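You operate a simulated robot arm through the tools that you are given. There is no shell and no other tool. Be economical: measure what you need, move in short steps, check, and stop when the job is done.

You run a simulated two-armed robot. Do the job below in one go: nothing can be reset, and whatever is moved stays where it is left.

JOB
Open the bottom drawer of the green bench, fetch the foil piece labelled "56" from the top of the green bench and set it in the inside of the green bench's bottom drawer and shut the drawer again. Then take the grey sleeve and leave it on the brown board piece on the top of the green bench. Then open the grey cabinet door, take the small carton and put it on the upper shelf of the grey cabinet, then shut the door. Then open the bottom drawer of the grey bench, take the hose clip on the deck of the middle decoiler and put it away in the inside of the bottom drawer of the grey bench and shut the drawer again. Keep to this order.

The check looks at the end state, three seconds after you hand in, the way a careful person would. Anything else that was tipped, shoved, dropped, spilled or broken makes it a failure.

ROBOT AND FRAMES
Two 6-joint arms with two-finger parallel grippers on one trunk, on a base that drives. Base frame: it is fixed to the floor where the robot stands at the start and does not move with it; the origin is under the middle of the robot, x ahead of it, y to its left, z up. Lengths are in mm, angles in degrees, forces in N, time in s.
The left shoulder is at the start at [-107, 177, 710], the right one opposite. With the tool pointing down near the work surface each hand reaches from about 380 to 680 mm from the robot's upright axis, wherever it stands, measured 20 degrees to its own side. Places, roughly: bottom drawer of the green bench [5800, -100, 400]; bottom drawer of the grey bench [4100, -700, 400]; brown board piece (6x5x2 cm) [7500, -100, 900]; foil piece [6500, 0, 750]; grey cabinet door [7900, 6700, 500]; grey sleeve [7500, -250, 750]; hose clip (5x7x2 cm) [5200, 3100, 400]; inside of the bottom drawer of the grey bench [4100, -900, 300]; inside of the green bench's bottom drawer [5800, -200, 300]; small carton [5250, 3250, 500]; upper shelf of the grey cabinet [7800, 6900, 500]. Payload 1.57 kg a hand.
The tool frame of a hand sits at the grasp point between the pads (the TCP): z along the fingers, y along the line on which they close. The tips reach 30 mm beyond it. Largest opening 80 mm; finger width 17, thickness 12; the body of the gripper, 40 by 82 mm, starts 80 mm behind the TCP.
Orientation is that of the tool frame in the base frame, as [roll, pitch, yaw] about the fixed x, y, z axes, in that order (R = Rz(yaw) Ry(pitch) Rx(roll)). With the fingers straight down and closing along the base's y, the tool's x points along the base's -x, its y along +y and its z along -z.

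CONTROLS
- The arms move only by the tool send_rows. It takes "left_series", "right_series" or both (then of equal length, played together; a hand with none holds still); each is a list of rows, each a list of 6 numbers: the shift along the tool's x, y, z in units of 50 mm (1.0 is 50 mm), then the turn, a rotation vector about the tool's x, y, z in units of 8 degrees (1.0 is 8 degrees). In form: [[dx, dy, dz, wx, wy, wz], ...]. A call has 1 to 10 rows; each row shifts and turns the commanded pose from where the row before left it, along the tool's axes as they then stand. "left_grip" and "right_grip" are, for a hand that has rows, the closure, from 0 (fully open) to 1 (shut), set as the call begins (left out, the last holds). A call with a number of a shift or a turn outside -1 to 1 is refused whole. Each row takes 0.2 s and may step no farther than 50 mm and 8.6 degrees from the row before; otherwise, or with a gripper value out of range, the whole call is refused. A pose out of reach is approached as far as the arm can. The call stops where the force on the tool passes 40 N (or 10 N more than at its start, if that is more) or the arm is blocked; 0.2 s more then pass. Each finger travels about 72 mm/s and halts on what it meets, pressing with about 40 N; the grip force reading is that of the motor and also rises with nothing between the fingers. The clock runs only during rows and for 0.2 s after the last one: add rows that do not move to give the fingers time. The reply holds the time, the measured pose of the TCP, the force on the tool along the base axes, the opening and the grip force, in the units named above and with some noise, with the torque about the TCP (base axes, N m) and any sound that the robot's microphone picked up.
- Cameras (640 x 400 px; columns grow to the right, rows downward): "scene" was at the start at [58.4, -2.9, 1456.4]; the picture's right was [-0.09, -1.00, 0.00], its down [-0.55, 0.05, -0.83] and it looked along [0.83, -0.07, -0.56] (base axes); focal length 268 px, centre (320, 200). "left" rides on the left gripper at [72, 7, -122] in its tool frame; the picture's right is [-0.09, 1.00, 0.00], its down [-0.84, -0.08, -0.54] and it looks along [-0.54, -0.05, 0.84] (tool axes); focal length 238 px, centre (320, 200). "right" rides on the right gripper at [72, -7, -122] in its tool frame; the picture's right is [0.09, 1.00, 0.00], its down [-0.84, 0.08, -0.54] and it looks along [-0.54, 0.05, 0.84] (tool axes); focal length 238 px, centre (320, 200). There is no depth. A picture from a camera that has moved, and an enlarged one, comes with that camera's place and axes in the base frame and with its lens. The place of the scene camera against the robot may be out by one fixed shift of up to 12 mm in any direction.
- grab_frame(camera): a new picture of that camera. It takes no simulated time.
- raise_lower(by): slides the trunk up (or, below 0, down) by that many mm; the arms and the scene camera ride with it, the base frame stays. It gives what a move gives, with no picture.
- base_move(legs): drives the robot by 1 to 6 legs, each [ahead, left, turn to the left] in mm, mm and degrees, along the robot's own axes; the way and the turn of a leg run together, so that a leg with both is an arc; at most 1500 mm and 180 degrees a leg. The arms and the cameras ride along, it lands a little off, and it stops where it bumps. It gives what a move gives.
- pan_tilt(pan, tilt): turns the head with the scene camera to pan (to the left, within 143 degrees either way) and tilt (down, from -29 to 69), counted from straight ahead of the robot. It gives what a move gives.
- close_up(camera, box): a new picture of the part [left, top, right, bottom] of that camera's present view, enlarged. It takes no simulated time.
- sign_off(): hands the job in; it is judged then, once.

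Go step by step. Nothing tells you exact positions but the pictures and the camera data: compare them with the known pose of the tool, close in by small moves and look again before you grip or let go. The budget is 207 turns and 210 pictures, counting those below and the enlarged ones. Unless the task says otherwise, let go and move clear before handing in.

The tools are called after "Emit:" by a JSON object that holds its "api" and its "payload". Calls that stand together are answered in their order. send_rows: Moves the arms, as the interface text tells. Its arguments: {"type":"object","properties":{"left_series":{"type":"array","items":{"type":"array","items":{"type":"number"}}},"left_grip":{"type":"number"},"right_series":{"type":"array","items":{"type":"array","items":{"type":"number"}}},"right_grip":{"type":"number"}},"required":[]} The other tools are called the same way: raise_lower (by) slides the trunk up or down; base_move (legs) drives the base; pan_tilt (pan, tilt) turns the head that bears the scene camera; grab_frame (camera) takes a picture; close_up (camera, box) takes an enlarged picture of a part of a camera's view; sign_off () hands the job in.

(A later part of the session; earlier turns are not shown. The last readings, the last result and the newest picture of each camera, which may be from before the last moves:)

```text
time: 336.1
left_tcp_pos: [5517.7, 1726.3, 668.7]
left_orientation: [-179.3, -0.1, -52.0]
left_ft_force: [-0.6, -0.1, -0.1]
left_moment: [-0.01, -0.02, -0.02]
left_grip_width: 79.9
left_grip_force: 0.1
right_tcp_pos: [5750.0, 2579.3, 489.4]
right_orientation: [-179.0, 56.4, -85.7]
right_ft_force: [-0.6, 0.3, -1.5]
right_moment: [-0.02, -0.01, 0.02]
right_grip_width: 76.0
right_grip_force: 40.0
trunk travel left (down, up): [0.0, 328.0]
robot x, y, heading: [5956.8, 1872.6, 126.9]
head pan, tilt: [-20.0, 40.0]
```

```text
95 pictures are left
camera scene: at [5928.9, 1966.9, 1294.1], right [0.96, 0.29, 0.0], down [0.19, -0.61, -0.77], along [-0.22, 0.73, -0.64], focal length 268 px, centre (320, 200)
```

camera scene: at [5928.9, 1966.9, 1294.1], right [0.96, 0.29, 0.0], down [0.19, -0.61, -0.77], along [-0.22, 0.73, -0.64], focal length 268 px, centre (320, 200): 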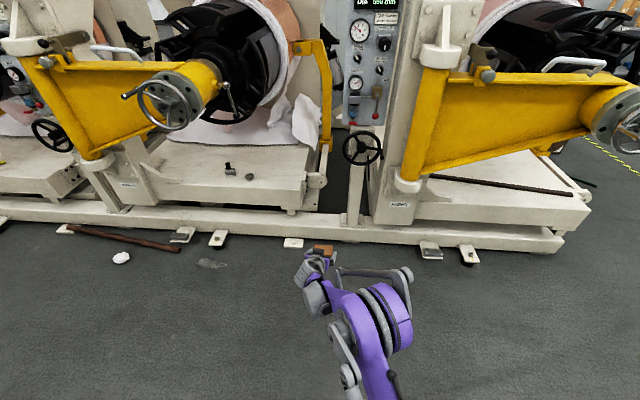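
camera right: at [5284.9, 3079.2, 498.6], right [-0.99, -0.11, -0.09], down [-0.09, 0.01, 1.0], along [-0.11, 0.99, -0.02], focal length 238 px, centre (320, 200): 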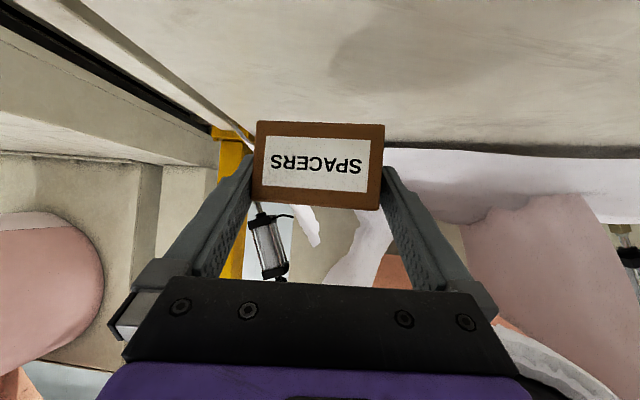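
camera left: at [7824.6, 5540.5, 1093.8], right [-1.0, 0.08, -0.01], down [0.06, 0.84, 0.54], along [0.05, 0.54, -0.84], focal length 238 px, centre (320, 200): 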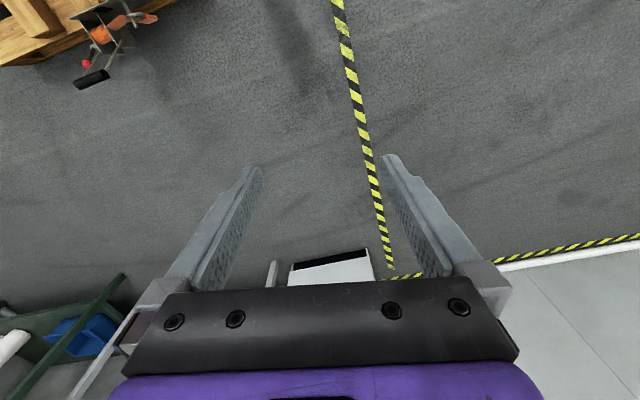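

Now to the cabinet. I'll turn, take the lane at x≈7810, then step right in front of the cabinet beyond the pallet.

Emit:
{"api": "base_move", "payload": {"legs": [[0, 0, -127], [1500, 0, 0], [350, 0, 0], [0, 0, 90]]}}

Emit:
{"api": "base_move", "payload": {"legs": [[1500, 0, 0], [1500, 0, 0]]}}

```text
time: 354.6
left_tcp_pos: [7374.7, 2020.4, 668.2]
left_orientation: [-179.4, -0.2, -89.1]
left_ft_force: [-0.1, -0.4, 0.4]
left_moment: [-0.02, -0.01, -0.03]
left_grip_width: 80.0
left_grip_force: 0.1
right_tcp_pos: [8074.4, 2562.7, 490.1]
right_orientation: [-178.9, 56.4, -122.7]
right_ft_force: [-1.0, -0.8, -1.4]
right_moment: [0.0, 0.0, 0.0]
right_grip_width: 69.8
right_grip_force: 39.8
trunk travel left (down, up): [0.0, 328.0]
robot x, y, heading: [7814.5, 1873.4, 89.9]
head pan, tilt: [-20.0, 40.0]
```

```text
time: 369.0
left_tcp_pos: [7362.1, 5014.2, 669.5]
left_orientation: [-179.3, 0.0, -88.5]
left_ft_force: [0.0, 0.7, -0.2]
left_moment: [0.0, 0.01, -0.02]
left_grip_width: 79.9
left_grip_force: 0.1
right_tcp_pos: [8055.6, 5562.9, 490.1]
right_orientation: [-179.1, 56.3, -122.2]
right_ft_force: [-0.3, 0.3, -1.9]
right_moment: [0.01, 0.01, -0.01]
right_grip_width: 69.5
right_grip_force: 40.5
trunk travel left (down, up): [0.0, 328.0]
robot x, y, heading: [7801.2, 4873.9, 90.6]
head pan, tilt: [-20.0, 40.0]
```

The grip width has dropped from 76 to 69.5, so I'll check the carton.

Emit:
{"api": "grab_frame", "payload": {"camera": "right"}}

Emit:
{"api": "grab_frame", "payload": {"camera": "scene"}}

```text
94 pictures are left
camera right: at [7982.3, 5441.8, 498.3], right [-0.86, 0.5, -0.09], down [-0.07, 0.06, 1.0], along [0.5, 0.87, -0.02], focal length 238 px, centre (320, 200)
```

right: 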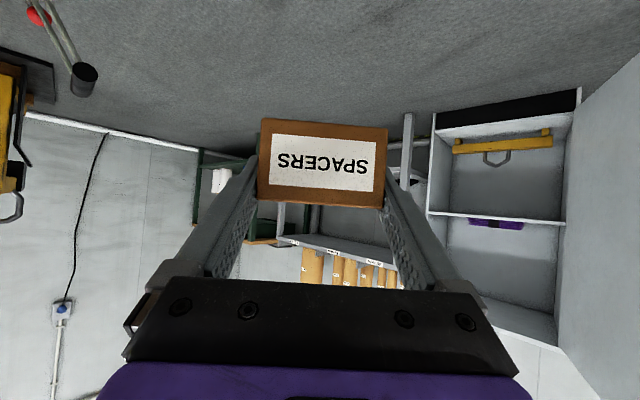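

```text
93 pictures are left
camera scene: at [7833.6, 4966.6, 1294.1], right [0.94, -0.33, 0.0], down [-0.21, -0.61, -0.77], along [0.26, 0.72, -0.64], focal length 268 px, centre (320, 200)
```

scene: 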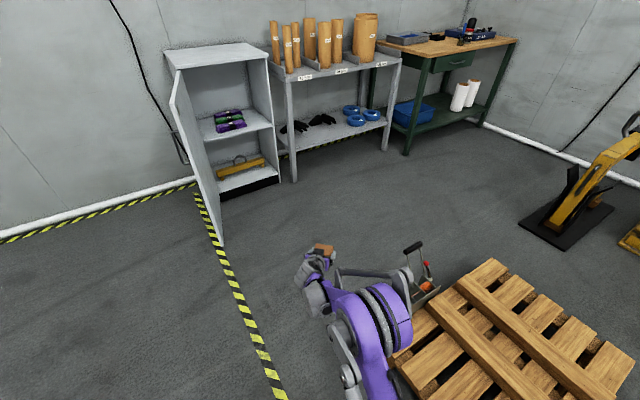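

The carton has just squared itself in the pads and is still held firmly. I'll look into the cabinet shelf.

Emit:
{"api": "close_up", "payload": {"camera": "scene", "box": [150, 30, 310, 210]}}

Emit:
{"api": "close_up", "payload": {"camera": "right", "box": [400, 70, 600, 250]}}

```text
2.22 times, centred on (230, 120) of scene
camera zoom: at [7833.6, 4966.6, 1294.1], right [0.94, -0.33, 0.0], down [-0.21, -0.61, -0.77], along [0.26, 0.72, -0.64], focal length 596 px, centre (520, 378)
```

zoom: 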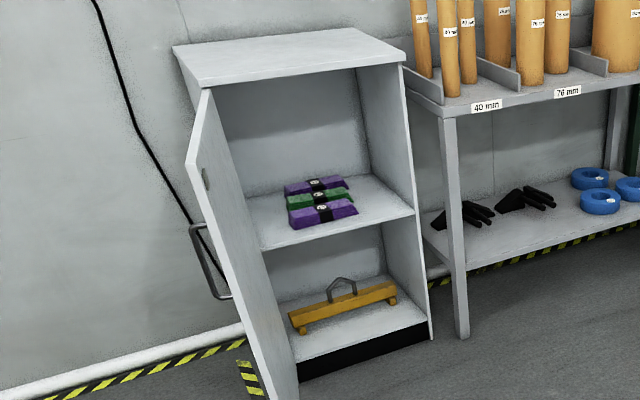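

```text
2.22 times, centred on (500, 160) of right
camera zoom: at [7982.3, 5441.8, 498.3], right [-0.86, 0.5, -0.09], down [-0.07, 0.06, 1.0], along [0.5, 0.87, -0.02], focal length 530 px, centre (-80, 289)
```

zoom: 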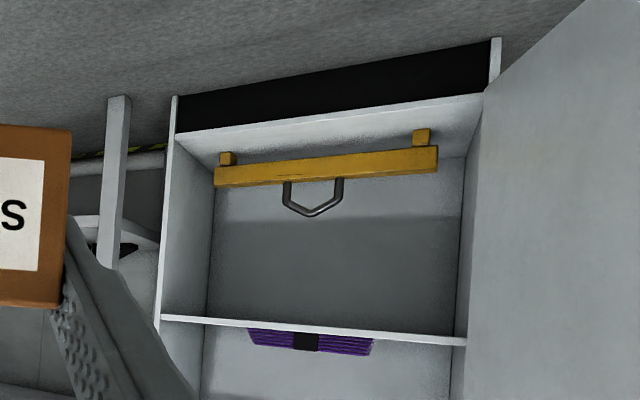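

The upper shelf (z≈495) has free space to the right of the slings, around (8010, 6770). I'll raise the trunk and go round to approach that spot.

Emit:
{"api": "raise_lower", "payload": {"by": 90}}

Emit:
{"api": "base_move", "payload": {"legs": [[720, 0, 0], [200, -285, 0], [0, 0, 42.4]]}}

Emit:
{"api": "pan_tilt", "payload": {"pan": -30, "tilt": 40}}

Emit:
{"api": "grab_frame", "payload": {"camera": "scene"}}

Emit:
{"api": "grab_frame", "payload": {"camera": "right"}}

```text
time: 370.3
left_tcp_pos: [7362.7, 5013.9, 758.2]
left_orientation: [-179.3, -0.1, -88.5]
left_ft_force: [0.2, -1.0, -0.7]
left_moment: [-0.03, 0.03, -0.02]
left_grip_width: 80.1
left_grip_force: 0.0
right_tcp_pos: [8055.3, 5562.8, 580.6]
right_orientation: [-179.0, 56.3, -122.0]
right_ft_force: [-0.4, 0.2, -1.4]
right_moment: [0.02, 0.0, -0.02]
right_grip_width: 69.8
right_grip_force: 40.0
trunk travel left (down, up): [-90.0, 238.0]
robot x, y, heading: [7800.9, 4867.2, 90.4]
head pan, tilt: [-20.0, 40.0]
```

```text
time: 378.8
left_tcp_pos: [7654.7, 5611.0, 759.1]
left_orientation: [-179.4, 0.0, -46.5]
left_ft_force: [-0.2, -0.1, 0.4]
left_moment: [0.03, -0.01, 0.01]
left_grip_width: 80.4
left_grip_force: 0.1
right_tcp_pos: [7801.2, 6483.5, 580.4]
right_orientation: [-179.0, 56.4, -80.2]
right_ft_force: [0.1, -0.1, -1.7]
right_moment: [0.01, 0.0, 0.03]
right_grip_width: 69.8
right_grip_force: 40.3
trunk travel left (down, up): [-90.0, 238.0]
robot x, y, heading: [8078.1, 5798.3, 132.8]
head pan, tilt: [-20.0, 40.0]
```

```text
time: 379.6
left_tcp_pos: [7653.8, 5610.5, 759.3]
left_orientation: [-179.3, -0.1, -46.4]
left_ft_force: [0.4, -1.2, -0.1]
left_moment: [-0.01, 0.01, 0.01]
left_grip_width: 79.8
left_grip_force: 0.0
right_tcp_pos: [7801.0, 6483.6, 581.3]
right_orientation: [-178.9, 56.4, -80.0]
right_ft_force: [0.2, 0.2, -1.4]
right_moment: [0.0, 0.01, -0.01]
right_grip_width: 69.5
right_grip_force: 39.9
trunk travel left (down, up): [-90.0, 238.0]
robot x, y, heading: [8076.7, 5799.5, 132.7]
head pan, tilt: [-30.0, 40.0]
```

```text
90 pictures are left
camera scene: at [8071.9, 5876.9, 1382.4], right [0.98, 0.22, 0.0], down [0.14, -0.63, -0.77], along [-0.17, 0.75, -0.64], focal length 268 px, centre (320, 200)
```

scene: 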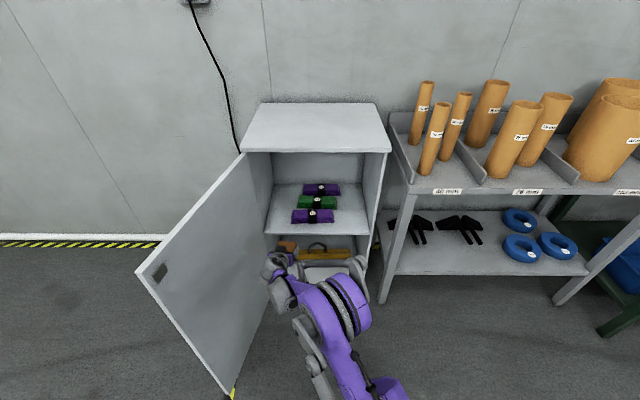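

```text
89 pictures are left
camera right: at [7828.4, 6345.6, 588.3], right [-0.97, -0.21, -0.09], down [-0.09, 0.0, 1.0], along [-0.21, 0.98, -0.02], focal length 238 px, centre (320, 200)
```

right: 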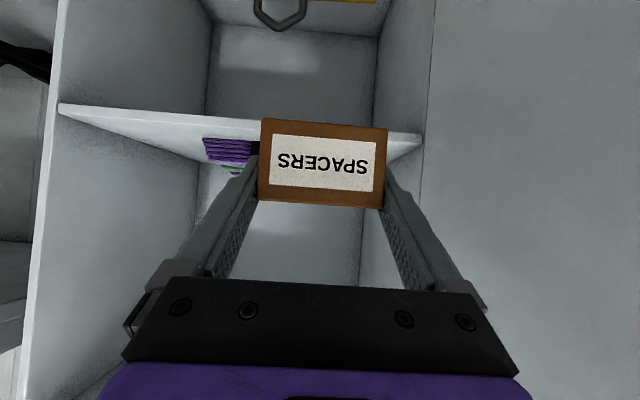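

Free spot confirmed: the slings' right end is at x≈7950 and the right wall at x≈8085. I'll shift so the hand is square in front of it.

Emit:
{"api": "base_move", "payload": {"legs": [[-62, -238, 0]]}}

Emit:
{"api": "grab_frame", "payload": {"camera": "right"}}

Emit:
{"api": "grab_frame", "payload": {"camera": "scene"}}

```text
time: 382.2
left_tcp_pos: [7872.5, 5724.7, 758.4]
left_orientation: [-179.3, -0.1, -46.4]
left_ft_force: [-0.3, 0.0, -0.4]
left_moment: [-0.01, 0.03, 0.02]
left_grip_width: 80.0
left_grip_force: 0.1
right_tcp_pos: [8016.8, 6597.7, 581.6]
right_orientation: [-179.0, 56.3, -80.0]
right_ft_force: [0.1, 0.3, -2.2]
right_moment: [0.0, 0.01, -0.02]
right_grip_width: 69.6
right_grip_force: 40.0
trunk travel left (down, up): [-90.0, 238.0]
robot x, y, heading: [8293.1, 5914.6, 132.4]
head pan, tilt: [-30.0, 40.0]
```

```text
88 pictures are left
camera right: at [8044.8, 6459.9, 588.3], right [-0.97, -0.21, -0.09], down [-0.09, 0.0, 1.0], along [-0.21, 0.98, -0.02], focal length 238 px, centre (320, 200)
```

right: 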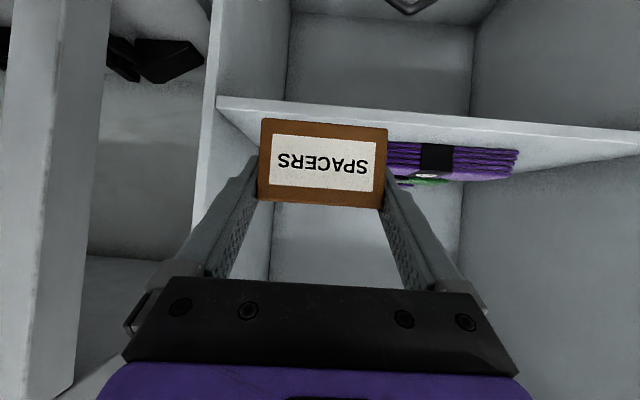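

```text
87 pictures are left
camera scene: at [8288.9, 5991.5, 1382.4], right [0.98, 0.22, 0.0], down [0.14, -0.63, -0.77], along [-0.17, 0.75, -0.64], focal length 268 px, centre (320, 200)
```

scene: 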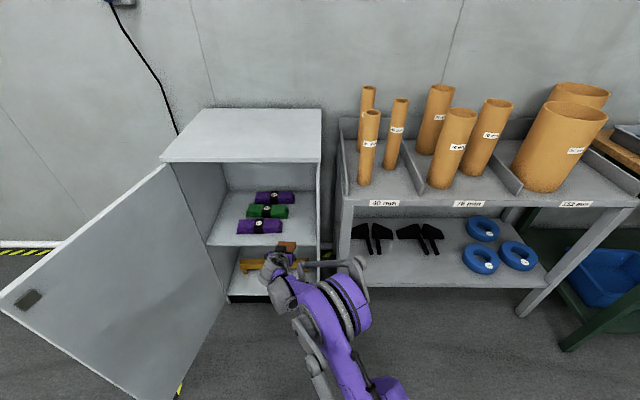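

Emit:
{"api": "base_move", "payload": {"legs": [[105, -97, 0]]}}

Emit:
{"api": "grab_frame", "payload": {"camera": "right"}}

Emit:
{"api": "close_up", "payload": {"camera": "scene", "box": [160, 120, 400, 320]}}

```text
time: 383.8
left_tcp_pos: [7870.5, 5868.8, 759.1]
left_orientation: [-179.2, 0.0, -46.5]
left_ft_force: [0.4, 0.4, 0.1]
left_moment: [-0.07, 0.05, 0.0]
left_grip_width: 80.2
left_grip_force: 0.1
right_tcp_pos: [8018.4, 6738.5, 580.5]
right_orientation: [-179.0, 56.3, -80.0]
right_ft_force: [0.1, -0.1, -2.5]
right_moment: [-0.03, 0.0, 0.02]
right_grip_width: 69.6
right_grip_force: 40.2
trunk travel left (down, up): [-90.0, 238.0]
robot x, y, heading: [8292.3, 6052.9, 132.8]
head pan, tilt: [-30.0, 40.0]
```

```text
86 pictures are left
camera right: at [8044.9, 6602.1, 588.1], right [-0.97, -0.21, -0.09], down [-0.09, 0.0, 1.0], along [-0.21, 0.98, -0.02], focal length 238 px, centre (320, 200)
```

right: 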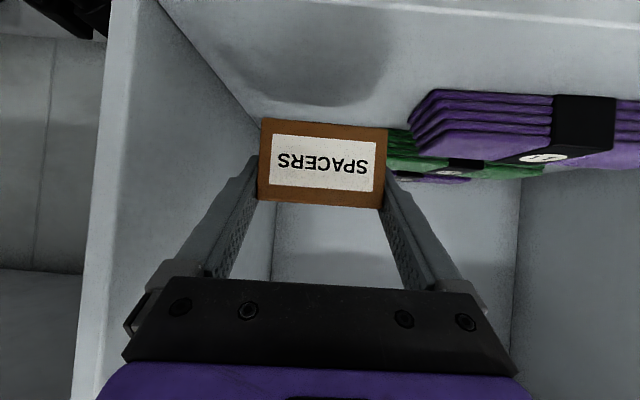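

```text
2.00 times, centred on (280, 220) of scene
camera zoom: at [8288.5, 6133.8, 1382.3], right [0.98, 0.22, 0.0], down [0.14, -0.63, -0.77], along [-0.17, 0.75, -0.64], focal length 536 px, centre (400, 160)
```

zoom: 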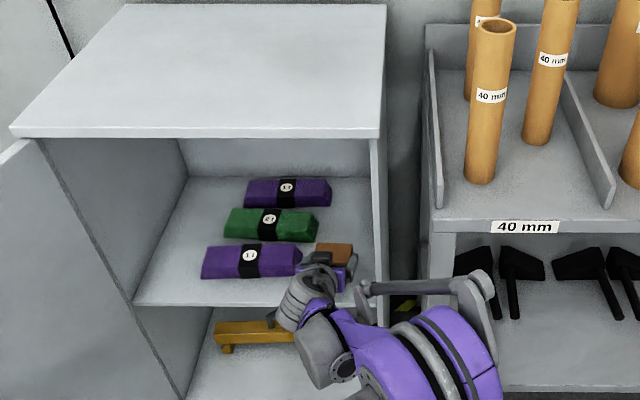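

Emit:
{"api": "send_rows", "payload": {"right_series": [[0.35, -0.05, 0.23, 0, 0, 0], [0.3, 0, 0.2, 0, 0, 0], [0.05, 0, 0.033, 0, 0, 0], [0.05, 0, 0.033, 0, 0, 0], [0.05, 0, 0.033, 0, 0, 0], [0.05, 0, 0.033, 0, 0, 0], [0.05, 0, 0.033, 0, 0, 0]]}}

Emit:
{"api": "grab_frame", "payload": {"camera": "right"}}

```text
time: 385.1
left_tcp_pos: [7872.1, 5865.1, 758.9]
left_orientation: [-179.3, 0.0, -46.5]
left_ft_force: [0.8, 0.6, 0.3]
left_moment: [0.01, -0.01, 0.0]
left_grip_width: 80.1
left_grip_force: 0.1
right_tcp_pos: [8021.4, 6739.5, 536.7]
right_orientation: [-179.0, 56.8, -79.7]
right_ft_force: [3.2, -5.8, 26.2]
right_moment: [-0.68, 0.37, 0.08]
right_grip_width: 69.8
right_grip_force: 39.7
trunk travel left (down, up): [-90.0, 238.0]
robot x, y, heading: [8292.8, 6058.8, 132.6]
head pan, tilt: [-30.0, 40.0]
stopped in row 6 (right hand): the force on the tool passed its limit at 42 N (the readings are from after the stop); the commanded pose is now the measured one
```

```text
84 pictures are left
camera right: at [8048.9, 6602.3, 543.1], right [-0.97, -0.21, -0.09], down [-0.09, -0.01, 1.0], along [-0.21, 0.98, -0.01], focal length 238 px, centre (320, 200)
```

right: 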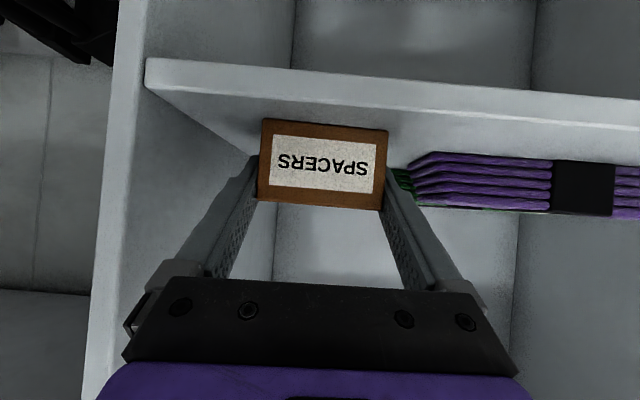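

The carton is on the shelf. I'll release and withdraw straight back.

Emit:
{"api": "send_rows", "payload": {"right_series": [[0, 0, 0, 0, 0, 0], [0, 0, 0, 0, 0, 0]], "right_grip": 0}}

Emit:
{"api": "grab_frame", "payload": {"camera": "right"}}

Emit:
{"api": "send_rows", "payload": {"right_series": [[0, 0, -0.5, 0, 0, 0], [0, 0, -0.6, 0, 0, 0], [0, 0, -0.6, 0, 0, 0]]}}

Emit:
{"api": "grab_frame", "payload": {"camera": "right"}}

```text
time: 385.7
left_tcp_pos: [7872.9, 5867.5, 758.6]
left_orientation: [-179.3, -0.1, -46.4]
left_ft_force: [-0.2, -0.8, 0.6]
left_moment: [0.0, 0.0, 0.02]
left_grip_width: 80.0
left_grip_force: 0.1
right_tcp_pos: [8020.2, 6741.4, 533.4]
right_orientation: [-178.8, 56.5, -79.7]
right_ft_force: [0.0, 0.1, 0.2]
right_moment: [-0.01, -0.02, 0.02]
right_grip_width: 80.0
right_grip_force: 0.2
trunk travel left (down, up): [-90.0, 238.0]
robot x, y, heading: [8289.8, 6059.9, 132.8]
head pan, tilt: [-30.0, 40.0]
```

```text
83 pictures are left
camera right: at [8048.3, 6603.4, 540.2], right [-0.97, -0.21, -0.09], down [-0.09, -0.01, 1.0], along [-0.21, 0.98, -0.01], focal length 238 px, centre (320, 200)
```

right: 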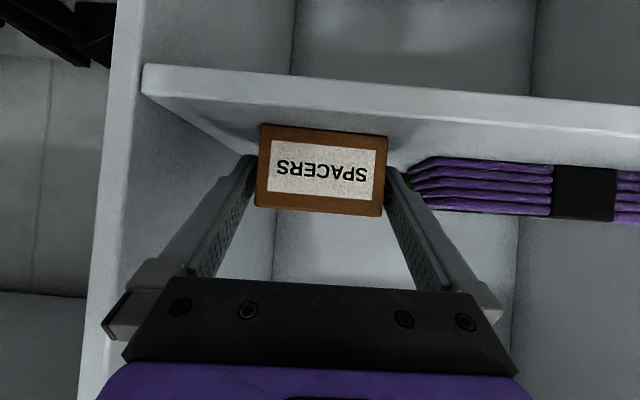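

```text
time: 386.5
left_tcp_pos: [7871.4, 5866.7, 757.6]
left_orientation: [-179.3, -0.1, -46.4]
left_ft_force: [0.7, -0.8, -0.1]
left_moment: [0.0, 0.03, 0.02]
left_grip_width: 80.2
left_grip_force: 0.1
right_tcp_pos: [8031.9, 6670.2, 579.9]
right_orientation: [-179.0, 56.6, -79.7]
right_ft_force: [-0.3, -0.7, 0.6]
right_moment: [-0.01, 0.01, -0.05]
right_grip_width: 80.2
right_grip_force: 0.1
trunk travel left (down, up): [-90.0, 238.0]
robot x, y, heading: [8291.7, 6059.9, 132.6]
head pan, tilt: [-30.0, 40.0]
```

```text
82 pictures are left
camera right: at [8059.4, 6532.2, 587.8], right [-0.97, -0.21, -0.09], down [-0.09, -0.01, 1.0], along [-0.21, 0.98, -0.01], focal length 238 px, centre (320, 200)
```

right: 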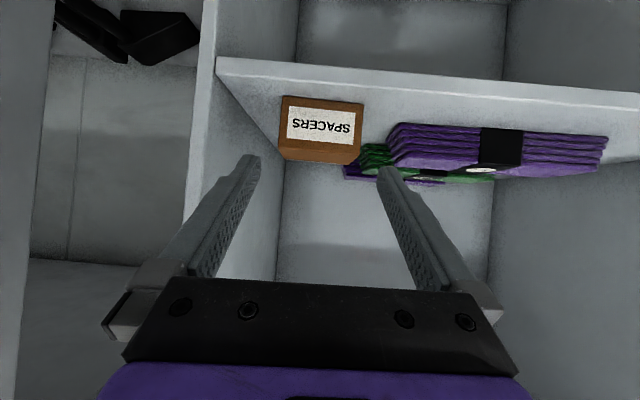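

The carton is placed. I'll back out of the cabinet, tuck the right hand in, and head round to the outside of the door.

Emit:
{"api": "base_move", "payload": {"legs": [[-105, 97, 0], [-80, 60, 0]]}}

Emit:
{"api": "send_rows", "payload": {"right_series": [[0.46, -0.53, -0.7, 0, 0, 0], [0.46, -0.53, -0.7, 0, 0, 0], [0.46, -0.53, -0.7, 0, 0, 0], [0, 0, 0, -0.83, 0, -0.55], [0, 0, 0, -0.83, 0, -0.55], [0, 0, 0, -0.83, 0, -0.55], [0, 0, 0, -0.83, 0, -0.55]], "right_grip": 1}}

Emit:
{"api": "grab_frame", "payload": {"camera": "scene"}}

```text
time: 388.8
left_tcp_pos: [7881.0, 5626.1, 759.4]
left_orientation: [-179.4, -0.1, -46.5]
left_ft_force: [0.0, -1.3, 0.1]
left_moment: [-0.04, -0.04, 0.0]
left_grip_width: 80.2
left_grip_force: 0.0
right_tcp_pos: [8041.0, 6428.6, 581.4]
right_orientation: [-178.7, 56.6, -79.8]
right_ft_force: [-0.2, -0.4, -0.8]
right_moment: [0.02, 0.0, -0.03]
right_grip_width: 80.1
right_grip_force: 0.1
trunk travel left (down, up): [-90.0, 238.0]
robot x, y, heading: [8301.4, 5815.1, 132.6]
head pan, tilt: [-30.0, 40.0]
```

```text
time: 390.4
left_tcp_pos: [7880.5, 5627.6, 758.0]
left_orientation: [-179.3, -0.2, -46.5]
left_ft_force: [-0.5, 0.3, -0.3]
left_moment: [0.01, 0.03, -0.01]
left_grip_width: 80.1
left_grip_force: 0.1
right_tcp_pos: [8140.8, 6317.6, 581.4]
right_orientation: [-178.9, 56.2, -48.0]
right_ft_force: [0.1, 1.3, -0.1]
right_moment: [-0.02, 0.0, 0.04]
right_grip_width: 0.0
right_grip_force: 21.0
trunk travel left (down, up): [-90.0, 238.0]
robot x, y, heading: [8303.3, 5813.9, 132.5]
head pan, tilt: [-30.0, 40.0]
```

```text
81 pictures are left
camera scene: at [8298.2, 5892.1, 1382.4], right [0.98, 0.22, 0.0], down [0.14, -0.63, -0.77], along [-0.17, 0.75, -0.64], focal length 268 px, centre (320, 200)
```

scene: 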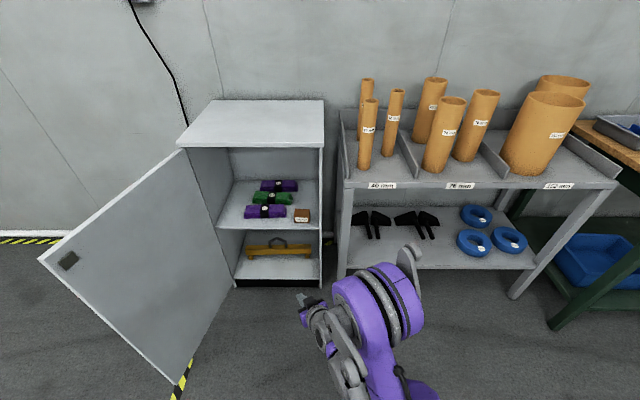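

The carton sits well on the shelf. I'll tuck the left arm in, then go around under the door edge to its outer side.

Emit:
{"api": "send_rows", "payload": {"left_series": [[-0.6, -0.75, 0, 0, 0, 0], [-0.6, -0.75, 0, 0, 0, 0], [-0.6, -0.75, 0, 0, 0, 0], [-0.6, -0.75, 0, 0, 0, 0]]}}

Emit:
{"api": "base_move", "payload": {"legs": [[127, 307, 0], [0, 0, -121.5], [-546, 45, 0], [-547, 45, 0]]}}

Emit:
{"api": "pan_tilt", "payload": {"pan": 0, "tilt": 35}}

Emit:
{"api": "grab_frame", "payload": {"camera": "scene"}}

```text
time: 391.4
left_tcp_pos: [7906.8, 5817.5, 760.4]
left_orientation: [-179.3, -0.1, -46.5]
left_ft_force: [0.1, -0.7, -0.2]
left_moment: [-0.03, -0.02, 0.01]
left_grip_width: 80.0
left_grip_force: 0.0
right_tcp_pos: [8142.0, 6318.6, 581.3]
right_orientation: [-178.9, 56.2, -48.0]
right_ft_force: [-0.4, 0.9, 0.0]
right_moment: [-0.01, 0.02, 0.02]
right_grip_width: 0.0
right_grip_force: 20.8
trunk travel left (down, up): [-90.0, 238.0]
robot x, y, heading: [8301.0, 5807.2, 132.4]
head pan, tilt: [-30.0, 40.0]
```

```text
time: 405.2
left_tcp_pos: [7102.5, 5904.5, 759.3]
left_orientation: [-179.3, -0.2, -166.9]
left_ft_force: [-0.3, 0.7, -0.2]
left_moment: [0.01, -0.01, 0.0]
left_grip_width: 79.9
left_grip_force: 0.1
right_tcp_pos: [7417.1, 5450.7, 581.5]
right_orientation: [-178.9, 56.1, -168.3]
right_ft_force: [0.4, -0.9, 0.8]
right_moment: [0.05, 0.03, -0.01]
right_grip_width: 0.2
right_grip_force: 21.0
trunk travel left (down, up): [-90.0, 238.0]
robot x, y, heading: [6900.2, 5562.7, 12.1]
head pan, tilt: [-30.0, 40.0]
```

```text
time: 406.2
left_tcp_pos: [7103.0, 5904.2, 760.8]
left_orientation: [-179.3, -0.1, -167.0]
left_ft_force: [0.1, 0.6, -0.6]
left_moment: [0.0, 0.01, 0.01]
left_grip_width: 79.9
left_grip_force: 0.0
right_tcp_pos: [7416.8, 5449.8, 582.0]
right_orientation: [-178.9, 56.2, -168.4]
right_ft_force: [0.1, 0.1, 0.5]
right_moment: [0.01, 0.0, 0.01]
right_grip_width: 0.2
right_grip_force: 20.7
trunk travel left (down, up): [-90.0, 238.0]
robot x, y, heading: [6898.5, 5560.5, 12.0]
head pan, tilt: [0.0, 35.0]
```

```text
80 pictures are left
camera scene: at [6974.3, 5583.5, 1389.9], right [0.21, -0.98, 0.0], down [-0.56, -0.12, -0.82], along [0.8, 0.17, -0.57], focal length 268 px, centre (320, 200)
```

scene: 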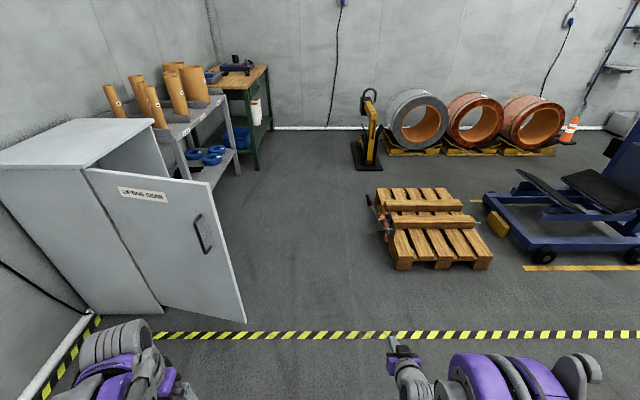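

Emit:
{"api": "raise_lower", "payload": {"by": -70}}

Emit:
{"api": "base_move", "payload": {"legs": [[102, 700, 0]]}}

Emit:
{"api": "grab_frame", "payload": {"camera": "right"}}

Emit:
{"api": "grab_frame", "payload": {"camera": "scene"}}

```text
time: 407.3
left_tcp_pos: [7102.4, 5905.3, 690.8]
left_orientation: [-179.2, -0.1, -166.9]
left_ft_force: [0.4, -0.1, -0.7]
left_moment: [0.0, -0.02, -0.01]
left_grip_width: 79.9
left_grip_force: 0.1
right_tcp_pos: [7415.4, 5449.1, 511.9]
right_orientation: [-178.9, 56.2, -168.6]
right_ft_force: [0.2, 0.4, -0.8]
right_moment: [0.0, -0.02, 0.04]
right_grip_width: 0.1
right_grip_force: 21.4
trunk travel left (down, up): [-20.0, 308.0]
robot x, y, heading: [6903.7, 5562.7, 12.1]
head pan, tilt: [0.0, 35.0]
```

```text
time: 413.8
left_tcp_pos: [7053.5, 6604.8, 690.2]
left_orientation: [-179.3, -0.2, -166.8]
left_ft_force: [0.2, 0.8, 0.1]
left_moment: [0.0, 0.02, -0.01]
left_grip_width: 80.0
left_grip_force: 0.2
right_tcp_pos: [7369.1, 6150.8, 511.0]
right_orientation: [-178.9, 56.2, -168.2]
right_ft_force: [0.4, 0.5, 0.4]
right_moment: [0.0, -0.03, 0.03]
right_grip_width: 0.1
right_grip_force: 21.4
trunk travel left (down, up): [-20.0, 308.0]
robot x, y, heading: [6853.2, 6261.6, 12.1]
head pan, tilt: [0.0, 35.0]
```

```text
79 pictures are left
camera right: at [7229.9, 6118.2, 519.6], right [-0.24, 0.97, -0.09], down [0.0, 0.09, 1.0], along [0.97, 0.24, -0.02], focal length 238 px, centre (320, 200)
```

right: 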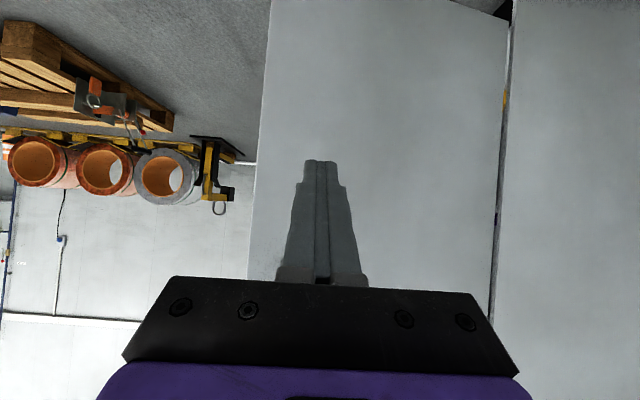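

```text
78 pictures are left
camera scene: at [6949.5, 6287.9, 1316.3], right [0.21, -0.98, 0.0], down [-0.56, -0.12, -0.82], along [0.8, 0.17, -0.57], focal length 268 px, centre (320, 200)
```

scene: 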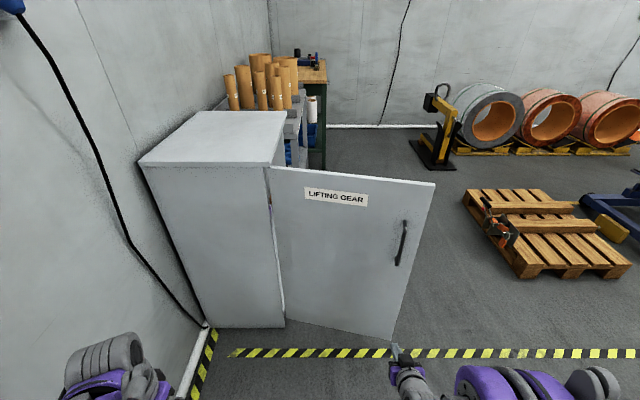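

The fist points at the outer face of the door. I'll drive to contact, then orbit about the hinge to close it.

Emit:
{"api": "base_move", "payload": {"legs": [[215, 0, 0], [23, -89, 8], [24, -89, 8], [24, -89, 8]]}}

Emit:
{"api": "grab_frame", "payload": {"camera": "right"}}

Emit:
{"api": "grab_frame", "payload": {"camera": "scene"}}

```text
time: 418.6
left_tcp_pos: [7283.3, 6488.8, 690.9]
left_orientation: [-179.3, 0.0, -142.5]
left_ft_force: [0.1, 0.1, 0.1]
left_moment: [0.0, 0.01, -0.02]
left_grip_width: 80.1
left_grip_force: 0.1
right_tcp_pos: [7755.9, 6203.6, 511.6]
right_orientation: [-179.0, 56.2, -143.9]
right_ft_force: [1.2, 0.7, 0.0]
right_moment: [0.01, 0.05, 0.0]
right_grip_width: 0.0
right_grip_force: 21.7
trunk travel left (down, up): [-20.0, 308.0]
robot x, y, heading: [7240.6, 6095.6, 36.4]
head pan, tilt: [0.0, 35.0]
```

```text
77 pictures are left
camera right: at [7642.3, 6118.3, 519.6], right [-0.61, 0.79, -0.09], down [-0.04, 0.08, 1.0], along [0.79, 0.61, -0.02], focal length 238 px, centre (320, 200)
```

right: 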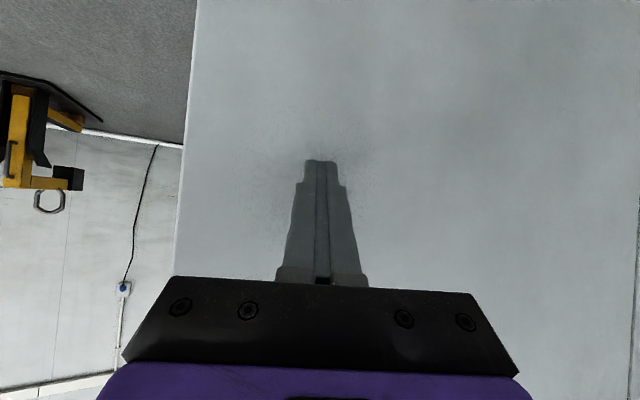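

```text
76 pictures are left
camera scene: at [7319.1, 6156.9, 1316.3], right [0.59, -0.81, 0.0], down [-0.46, -0.34, -0.82], along [0.66, 0.49, -0.57], focal length 268 px, centre (320, 200)
```

scene: 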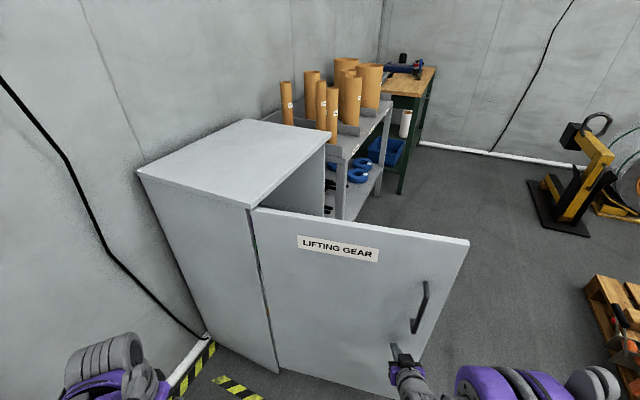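

Emit:
{"api": "base_move", "payload": {"legs": [[24, -88, 8], [24, -88, 8], [24, -88, 8], [24, -88, 8], [24, -88, 8], [24, -88, 8]]}}

Emit:
{"api": "grab_frame", "payload": {"camera": "right"}}

Emit:
{"api": "grab_frame", "payload": {"camera": "scene"}}

```text
time: 425.2
left_tcp_pos: [7489.9, 6258.6, 691.3]
left_orientation: [-179.3, -0.1, -94.7]
left_ft_force: [0.0, 0.0, 0.6]
left_moment: [0.0, -0.03, 0.0]
left_grip_width: 79.8
left_grip_force: 0.1
right_tcp_pos: [8019.3, 6419.4, 509.9]
right_orientation: [-178.9, 56.2, -96.4]
right_ft_force: [0.7, 0.3, 0.4]
right_moment: [0.0, -0.04, -0.01]
right_grip_width: 0.0
right_grip_force: 21.9
trunk travel left (down, up): [-20.0, 308.0]
robot x, y, heading: [7752.1, 5963.6, 84.4]
head pan, tilt: [0.0, 35.0]
```

```text
75 pictures are left
camera right: at [8006.4, 6278.7, 519.6], right [-0.99, 0.07, -0.09], down [-0.08, 0.03, 1.0], along [0.07, 1.0, -0.02], focal length 238 px, centre (320, 200)
```

right: 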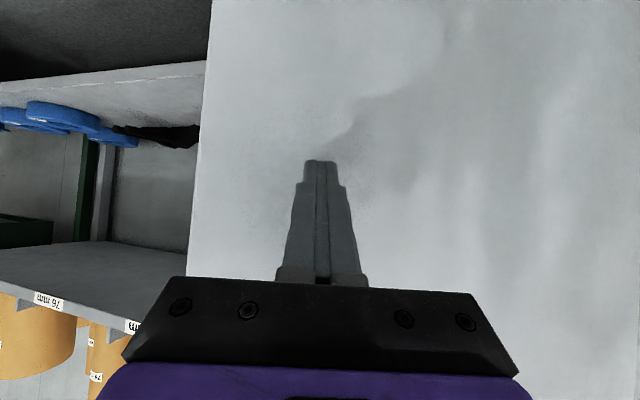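

```text
74 pictures are left
camera scene: at [7765.3, 6063.0, 1316.3], right [0.99, -0.1, 0.0], down [-0.06, -0.57, -0.82], along [0.08, 0.81, -0.57], focal length 268 px, centre (320, 200)
```

scene: 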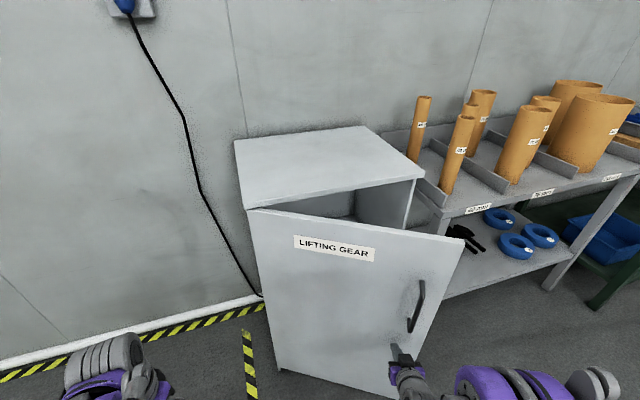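

Emit:
{"api": "base_move", "payload": {"legs": [[18, -66, 6], [18, -66, 6], [18, -66, 6], [18, -66, 6]]}}

Emit:
{"api": "grab_frame", "payload": {"camera": "scene"}}

```text
time: 429.1
left_tcp_pos: [7646.1, 6226.3, 690.8]
left_orientation: [-179.3, -0.1, -70.7]
left_ft_force: [-0.3, 0.1, 0.4]
left_moment: [0.02, 0.04, -0.01]
left_grip_width: 79.9
left_grip_force: 0.1
right_tcp_pos: [8065.1, 6586.7, 510.4]
right_orientation: [-179.0, 56.2, -72.2]
right_ft_force: [0.0, 0.4, 0.0]
right_moment: [0.02, 0.02, 0.0]
right_grip_width: 0.0
right_grip_force: 21.2
trunk travel left (down, up): [-20.0, 308.0]
robot x, y, heading: [8004.4, 6061.5, 108.1]
head pan, tilt: [0.0, 35.0]
```

```text
73 pictures are left
camera scene: at [7979.3, 6158.5, 1316.3], right [0.95, 0.31, 0.0], down [0.18, -0.55, -0.82], along [-0.26, 0.78, -0.57], focal length 268 px, centre (320, 200)
```

scene: 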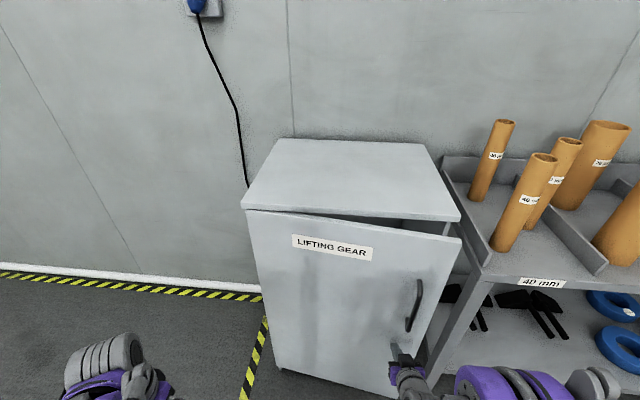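

Emit:
{"api": "send_rows", "payload": {"right_series": [[-0.14, 0, 0.21, 0, 0, 0], [-0.14, 0, 0.21, 0, 0, 0], [-0.14, 0, 0.21, 0, 0, 0], [-0.14, 0, 0.21, 0, 0, 0], [-0.11, 0, 0.17, 0, 0, 0], [-0.11, 0, 0.17, 0, 0, 0], [-0.06, 0, 0.1, 0, 0, 0], [-0.06, 0, 0.1, 0, 0, 0], [-0.06, 0, 0.1, 0, 0, 0]]}}

Emit:
{"api": "grab_frame", "payload": {"camera": "scene"}}

```text
time: 430.6
left_tcp_pos: [7645.8, 6225.2, 689.8]
left_orientation: [-179.3, 0.0, -70.9]
left_ft_force: [0.0, -0.8, 0.2]
left_moment: [-0.01, 0.01, 0.05]
left_grip_width: 79.9
left_grip_force: 0.0
right_tcp_pos: [8044.9, 6650.5, 509.9]
right_orientation: [-179.0, 55.7, -72.4]
right_ft_force: [3.4, -12.9, 8.5]
right_moment: [0.11, -0.01, -0.04]
right_grip_width: 0.2
right_grip_force: 21.6
trunk travel left (down, up): [-20.0, 308.0]
robot x, y, heading: [8006.1, 6062.7, 107.9]
head pan, tilt: [0.0, 35.0]
stopped in row 7 (right hand): the force on the tool passed its limit at 51 N (the readings are from after the stop); the commanded pose is now the measured one
```

```text
72 pictures are left
camera scene: at [7979.3, 6156.3, 1316.4], right [0.95, 0.31, 0.0], down [0.18, -0.54, -0.82], along [-0.25, 0.78, -0.57], focal length 268 px, centre (320, 200)
```

scene: 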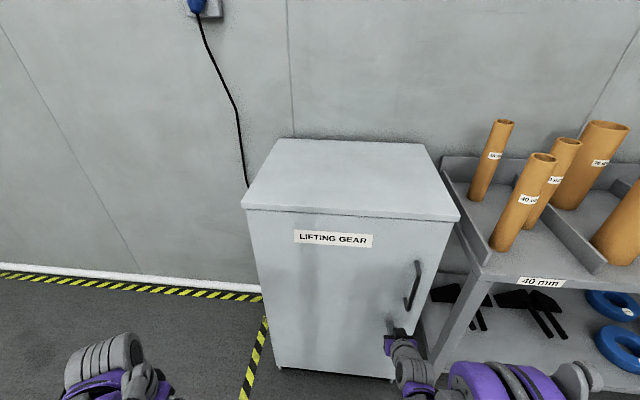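

The door is shut. Now I'll drive back along the lane and aisle to the grey bench.

Emit:
{"api": "base_move", "payload": {"legs": [[-338, 295, 0], [0, 0, 162], [1500, 0, 0], [1500, 0, 0], [1400, 0, 0]]}}

Emit:
{"api": "base_move", "payload": {"legs": [[0, 0, -90], [1500, 0, 0], [1500, 0, 0], [700, 200, 0], [0, 0, 102]]}}

Emit:
{"api": "grab_frame", "payload": {"camera": "scene"}}

```text
time: 460.9
left_tcp_pos: [8013.7, 1002.7, 689.2]
left_orientation: [-179.2, -0.1, 89.7]
left_ft_force: [-0.4, 0.1, -0.4]
left_moment: [0.0, 0.01, -0.01]
left_grip_width: 80.3
left_grip_force: 0.1
right_tcp_pos: [7496.6, 732.2, 511.4]
right_orientation: [-179.1, 55.7, 88.2]
right_ft_force: [0.6, -0.1, 0.6]
right_moment: [-0.01, 0.05, 0.0]
right_grip_width: 0.1
right_grip_force: 21.4
trunk travel left (down, up): [-20.0, 308.0]
robot x, y, heading: [7727.6, 1281.0, -91.1]
head pan, tilt: [0.0, 35.0]
```

```text
time: 487.0
left_tcp_pos: [4367.9, 942.6, 689.8]
left_orientation: [-179.3, -0.1, 102.0]
left_ft_force: [-0.4, 0.1, -0.7]
left_moment: [-0.01, -0.05, 0.02]
left_grip_width: 80.2
left_grip_force: 0.2
right_tcp_pos: [3919.1, 569.4, 509.6]
right_orientation: [-179.0, 55.7, 100.4]
right_ft_force: [-0.4, -0.3, -0.6]
right_moment: [0.0, -0.01, 0.0]
right_grip_width: 0.0
right_grip_force: 21.1
trunk travel left (down, up): [-20.0, 308.0]
robot x, y, heading: [4030.8, 1152.9, -78.9]
head pan, tilt: [0.0, 35.0]
```

```text
71 pictures are left
camera scene: at [4051.6, 1061.6, 1316.3], right [-0.98, -0.19, 0.0], down [-0.11, 0.56, -0.82], along [0.16, -0.8, -0.57], focal length 268 px, centre (320, 200)
```

scene: 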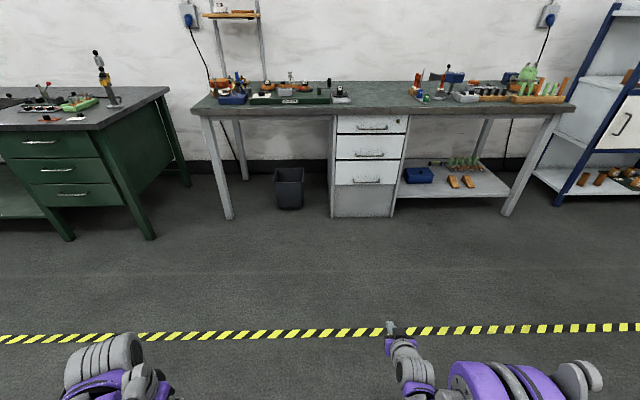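

The grey bench has three drawers, with the bottom handle around (4057, -610) at z≈330–360. I'll prepare the right gripper near-horizontal with vertical closing, then drive up.

Emit:
{"api": "send_rows", "payload": {"right_series": [[0, 0, 0, 0, -1, 0], [0, 0, 0, 0, -1, 0], [0, 0, 0, 0, 0, -1], [0, 0, 0, 0, 0, -1], [0, 0, 0, 0, 0, -1], [0, 0, 0, 0, 0, -1], [0, 0, 0, 0, 0, -1], [0, 0, 0, 0, 0, -1], [0, 0, 0, 0, 0, -1], [0, 0, 0, 0, 0, -1]], "right_grip": 0}}

Emit:
{"api": "send_rows", "payload": {"right_series": [[0, 0, 0, 0, 0, -1], [0, 0, 0, 0, 0, -1], [0, 0, 0, 0, 0, -1], [0, 0, 0, 0, 0, -0.25]]}}

Emit:
{"api": "raise_lower", "payload": {"by": -20}}

Emit:
{"api": "base_move", "payload": {"legs": [[850, 0, 0]]}}

Emit:
{"api": "grab_frame", "payload": {"camera": "right"}}

Emit:
{"api": "grab_frame", "payload": {"camera": "scene"}}

```text
time: 489.2
left_tcp_pos: [4369.0, 942.7, 689.7]
left_orientation: [-179.2, -0.2, 101.9]
left_ft_force: [0.4, -0.7, 0.2]
left_moment: [0.04, 0.01, 0.03]
left_grip_width: 80.0
left_grip_force: 0.1
right_tcp_pos: [3919.2, 569.0, 509.6]
right_orientation: [-110.2, 24.0, -178.9]
right_ft_force: [-0.6, -0.9, -0.3]
right_moment: [0.01, -0.03, 0.0]
right_grip_width: 80.1
right_grip_force: 0.0
trunk travel left (down, up): [-20.0, 308.0]
robot x, y, heading: [4030.4, 1148.7, -79.0]
head pan, tilt: [0.0, 35.0]
```

```text
time: 490.2
left_tcp_pos: [4367.4, 943.7, 691.4]
left_orientation: [-179.3, -0.2, 102.0]
left_ft_force: [-0.8, -0.5, -0.5]
left_moment: [0.0, 0.02, 0.04]
left_grip_width: 80.0
left_grip_force: 0.0
right_tcp_pos: [3919.4, 568.7, 509.5]
right_orientation: [-108.3, -0.6, -170.3]
right_ft_force: [-0.1, -0.1, -0.9]
right_moment: [-0.04, 0.0, 0.01]
right_grip_width: 79.8
right_grip_force: 0.0
trunk travel left (down, up): [-20.0, 308.0]
robot x, y, heading: [4035.3, 1149.5, -78.9]
head pan, tilt: [0.0, 35.0]
```

```text
time: 490.9
left_tcp_pos: [4368.4, 942.3, 669.1]
left_orientation: [-179.3, -0.1, 102.0]
left_ft_force: [0.4, 0.1, -0.2]
left_moment: [0.0, 0.01, 0.02]
left_grip_width: 79.8
left_grip_force: 0.0
right_tcp_pos: [3919.4, 568.9, 489.1]
right_orientation: [-108.3, -0.5, -170.3]
right_ft_force: [-0.5, 0.7, 0.3]
right_moment: [0.0, 0.05, 0.02]
right_grip_width: 80.1
right_grip_force: 0.0
trunk travel left (down, up): [0.0, 328.0]
robot x, y, heading: [4031.4, 1148.6, -79.1]
head pan, tilt: [0.0, 35.0]
```

```text
time: 495.4
left_tcp_pos: [4530.0, 111.2, 669.4]
left_orientation: [-179.2, -0.1, 102.1]
left_ft_force: [0.4, 0.3, 0.3]
left_moment: [0.05, -0.01, -0.01]
left_grip_width: 80.1
left_grip_force: 0.1
right_tcp_pos: [4081.6, -262.5, 488.4]
right_orientation: [-108.2, -0.5, -170.4]
right_ft_force: [0.4, 0.1, 0.8]
right_moment: [0.03, 0.0, -0.01]
right_grip_width: 79.8
right_grip_force: 0.1
trunk travel left (down, up): [0.0, 328.0]
robot x, y, heading: [4193.5, 320.0, -78.8]
head pan, tilt: [0.0, 35.0]
```

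```text
70 pictures are left
camera right: at [3990.9, -161.7, 535.1], right [-0.15, 0.29, -0.94], down [0.73, 0.67, 0.09], along [0.66, -0.68, -0.32], focal length 238 px, centre (320, 200)
```

right: 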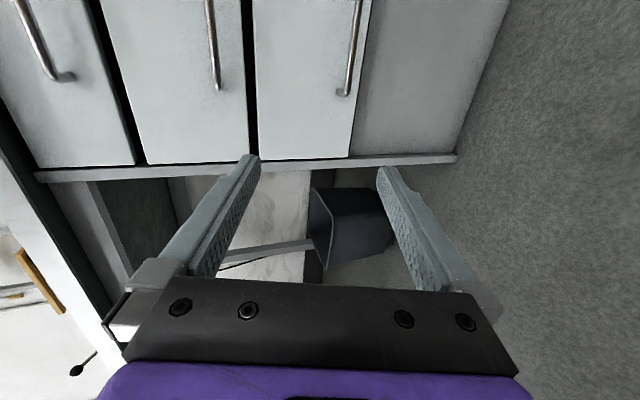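

```text
69 pictures are left
camera scene: at [4214.4, 228.0, 1301.7], right [-0.98, -0.19, 0.0], down [-0.11, 0.56, -0.82], along [0.16, -0.8, -0.57], focal length 268 px, centre (320, 200)
```

scene: 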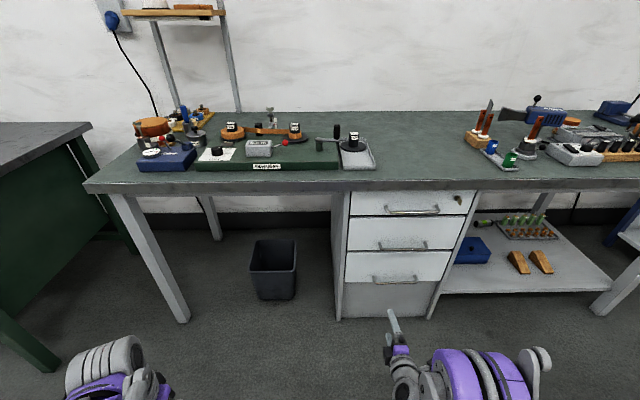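

Emit:
{"api": "base_move", "payload": {"legs": [[185, -92, 0]]}}

Emit:
{"api": "send_rows", "payload": {"right_series": [[0, 0.6, 0, 0, 0, 0], [0, 0.6, 0, 0, 0, 0], [0, 0.6, 0, 0, 0, 0]]}}

Emit:
{"api": "grab_frame", "payload": {"camera": "right"}}

```text
time: 497.0
left_tcp_pos: [4474.7, -87.9, 669.9]
left_orientation: [-179.2, -0.1, 102.1]
left_ft_force: [0.6, 0.6, -0.3]
left_moment: [0.01, 0.0, 0.02]
left_grip_width: 80.0
left_grip_force: 0.0
right_tcp_pos: [4027.4, -461.3, 488.9]
right_orientation: [-108.4, -0.5, -170.2]
right_ft_force: [0.0, 0.2, 0.1]
right_moment: [-0.01, 0.02, -0.01]
right_grip_width: 79.9
right_grip_force: 0.1
trunk travel left (down, up): [0.0, 328.0]
robot x, y, heading: [4137.9, 116.6, -79.0]
head pan, tilt: [0.0, 35.0]
```

```text
time: 497.8
left_tcp_pos: [4475.0, -86.3, 669.0]
left_orientation: [-179.4, -0.1, 102.1]
left_ft_force: [-0.6, -0.4, 0.0]
left_moment: [-0.02, 0.0, -0.02]
left_grip_width: 80.0
left_grip_force: 0.1
right_tcp_pos: [4026.3, -480.0, 423.1]
right_orientation: [-108.3, -0.5, -170.4]
right_ft_force: [-0.9, -0.3, 0.0]
right_moment: [0.02, 0.01, -0.02]
right_grip_width: 80.0
right_grip_force: 0.1
right hand out of reach, approached as far as the arm can: row 1, 2, 3
trunk travel left (down, up): [0.0, 328.0]
robot x, y, heading: [4140.3, 120.2, -78.9]
head pan, tilt: [0.0, 35.0]
```

```text
68 pictures are left
camera right: at [3934.3, -379.3, 469.2], right [-0.15, 0.29, -0.94], down [0.73, 0.67, 0.09], along [0.66, -0.68, -0.32], focal length 238 px, centre (320, 200)
```

right: 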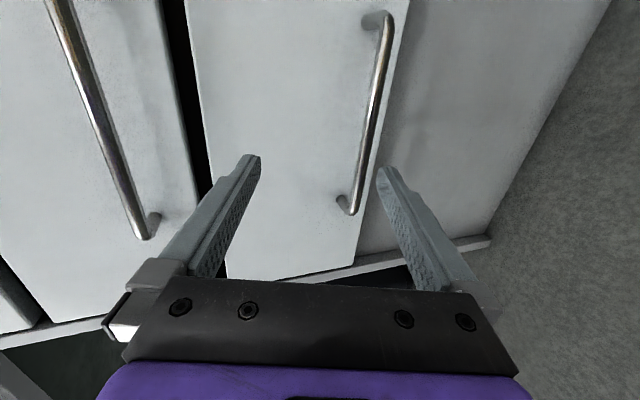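

Emit:
{"api": "send_rows", "payload": {"right_series": [[0, 0.4, 0.4, 0, 0, 0], [0, 0.5, 0.3, 0, 0, 0]]}}

Emit:
{"api": "grab_frame", "payload": {"camera": "right"}}

```text
time: 498.4
left_tcp_pos: [4475.8, -87.4, 669.5]
left_orientation: [-179.3, -0.2, 102.1]
left_ft_force: [-0.3, 0.8, -0.4]
left_moment: [-0.04, 0.02, 0.01]
left_grip_width: 79.9
left_grip_force: 0.0
right_tcp_pos: [4028.0, -499.1, 370.1]
right_orientation: [-108.3, -0.5, -170.2]
right_ft_force: [0.5, 0.0, 0.1]
right_moment: [0.0, -0.01, -0.02]
right_grip_width: 79.9
right_grip_force: 0.0
trunk travel left (down, up): [0.0, 328.0]
robot x, y, heading: [4136.7, 119.8, -78.7]
head pan, tilt: [0.0, 35.0]
```

```text
67 pictures are left
camera right: at [3937.1, -398.2, 416.1], right [-0.15, 0.29, -0.94], down [0.73, 0.67, 0.09], along [0.66, -0.68, -0.32], focal length 238 px, centre (320, 200)
```

right: 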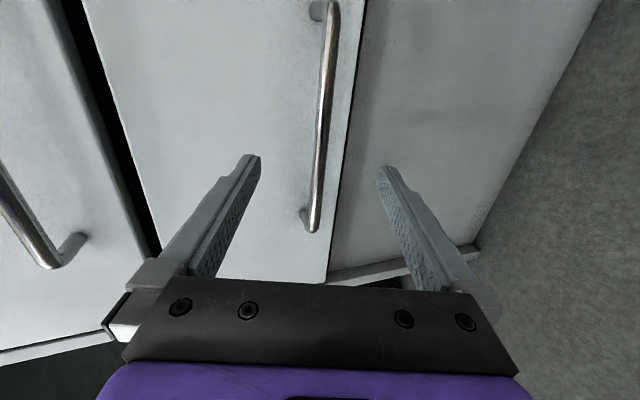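

Emit:
{"api": "send_rows", "payload": {"right_series": [[0, 0, 0.4, 0, 0, 0], [0, 0.02, 0.4, 0, 0, 0], [0, 0, 0.2, 0, 0, 0], [0, 0, 0.1, 0, 0, 0], [0, 0, 0.1, 0, 0, 0]], "right_grip": 0.5}}

Emit:
{"api": "grab_frame", "payload": {"camera": "right"}}

```text
time: 499.6
left_tcp_pos: [4476.1, -87.1, 669.5]
left_orientation: [-179.3, -0.1, 102.0]
left_ft_force: [-0.1, 1.0, 0.0]
left_moment: [0.0, -0.01, -0.03]
left_grip_width: 79.8
left_grip_force: 0.1
right_tcp_pos: [4039.0, -555.3, 350.6]
right_orientation: [-108.4, -0.5, -170.2]
right_ft_force: [0.6, -0.3, 0.5]
right_moment: [0.0, 0.01, 0.03]
right_grip_width: 40.0
right_grip_force: 0.1
trunk travel left (down, up): [0.0, 328.0]
robot x, y, heading: [4135.0, 119.5, -79.0]
head pan, tilt: [0.0, 35.0]
```

```text
66 pictures are left
camera right: at [3947.1, -453.7, 395.6], right [-0.15, 0.29, -0.94], down [0.73, 0.67, 0.09], along [0.66, -0.68, -0.32], focal length 238 px, centre (320, 200)
```

right: 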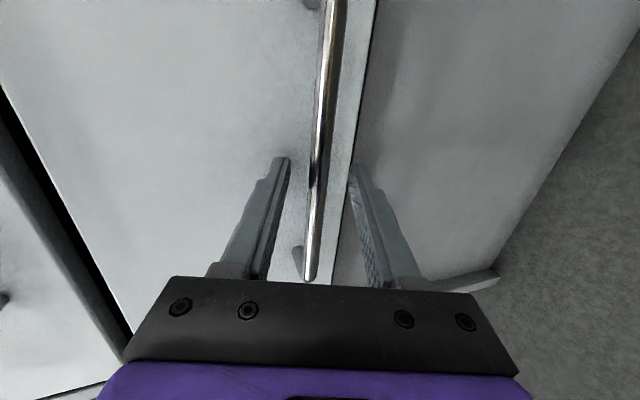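

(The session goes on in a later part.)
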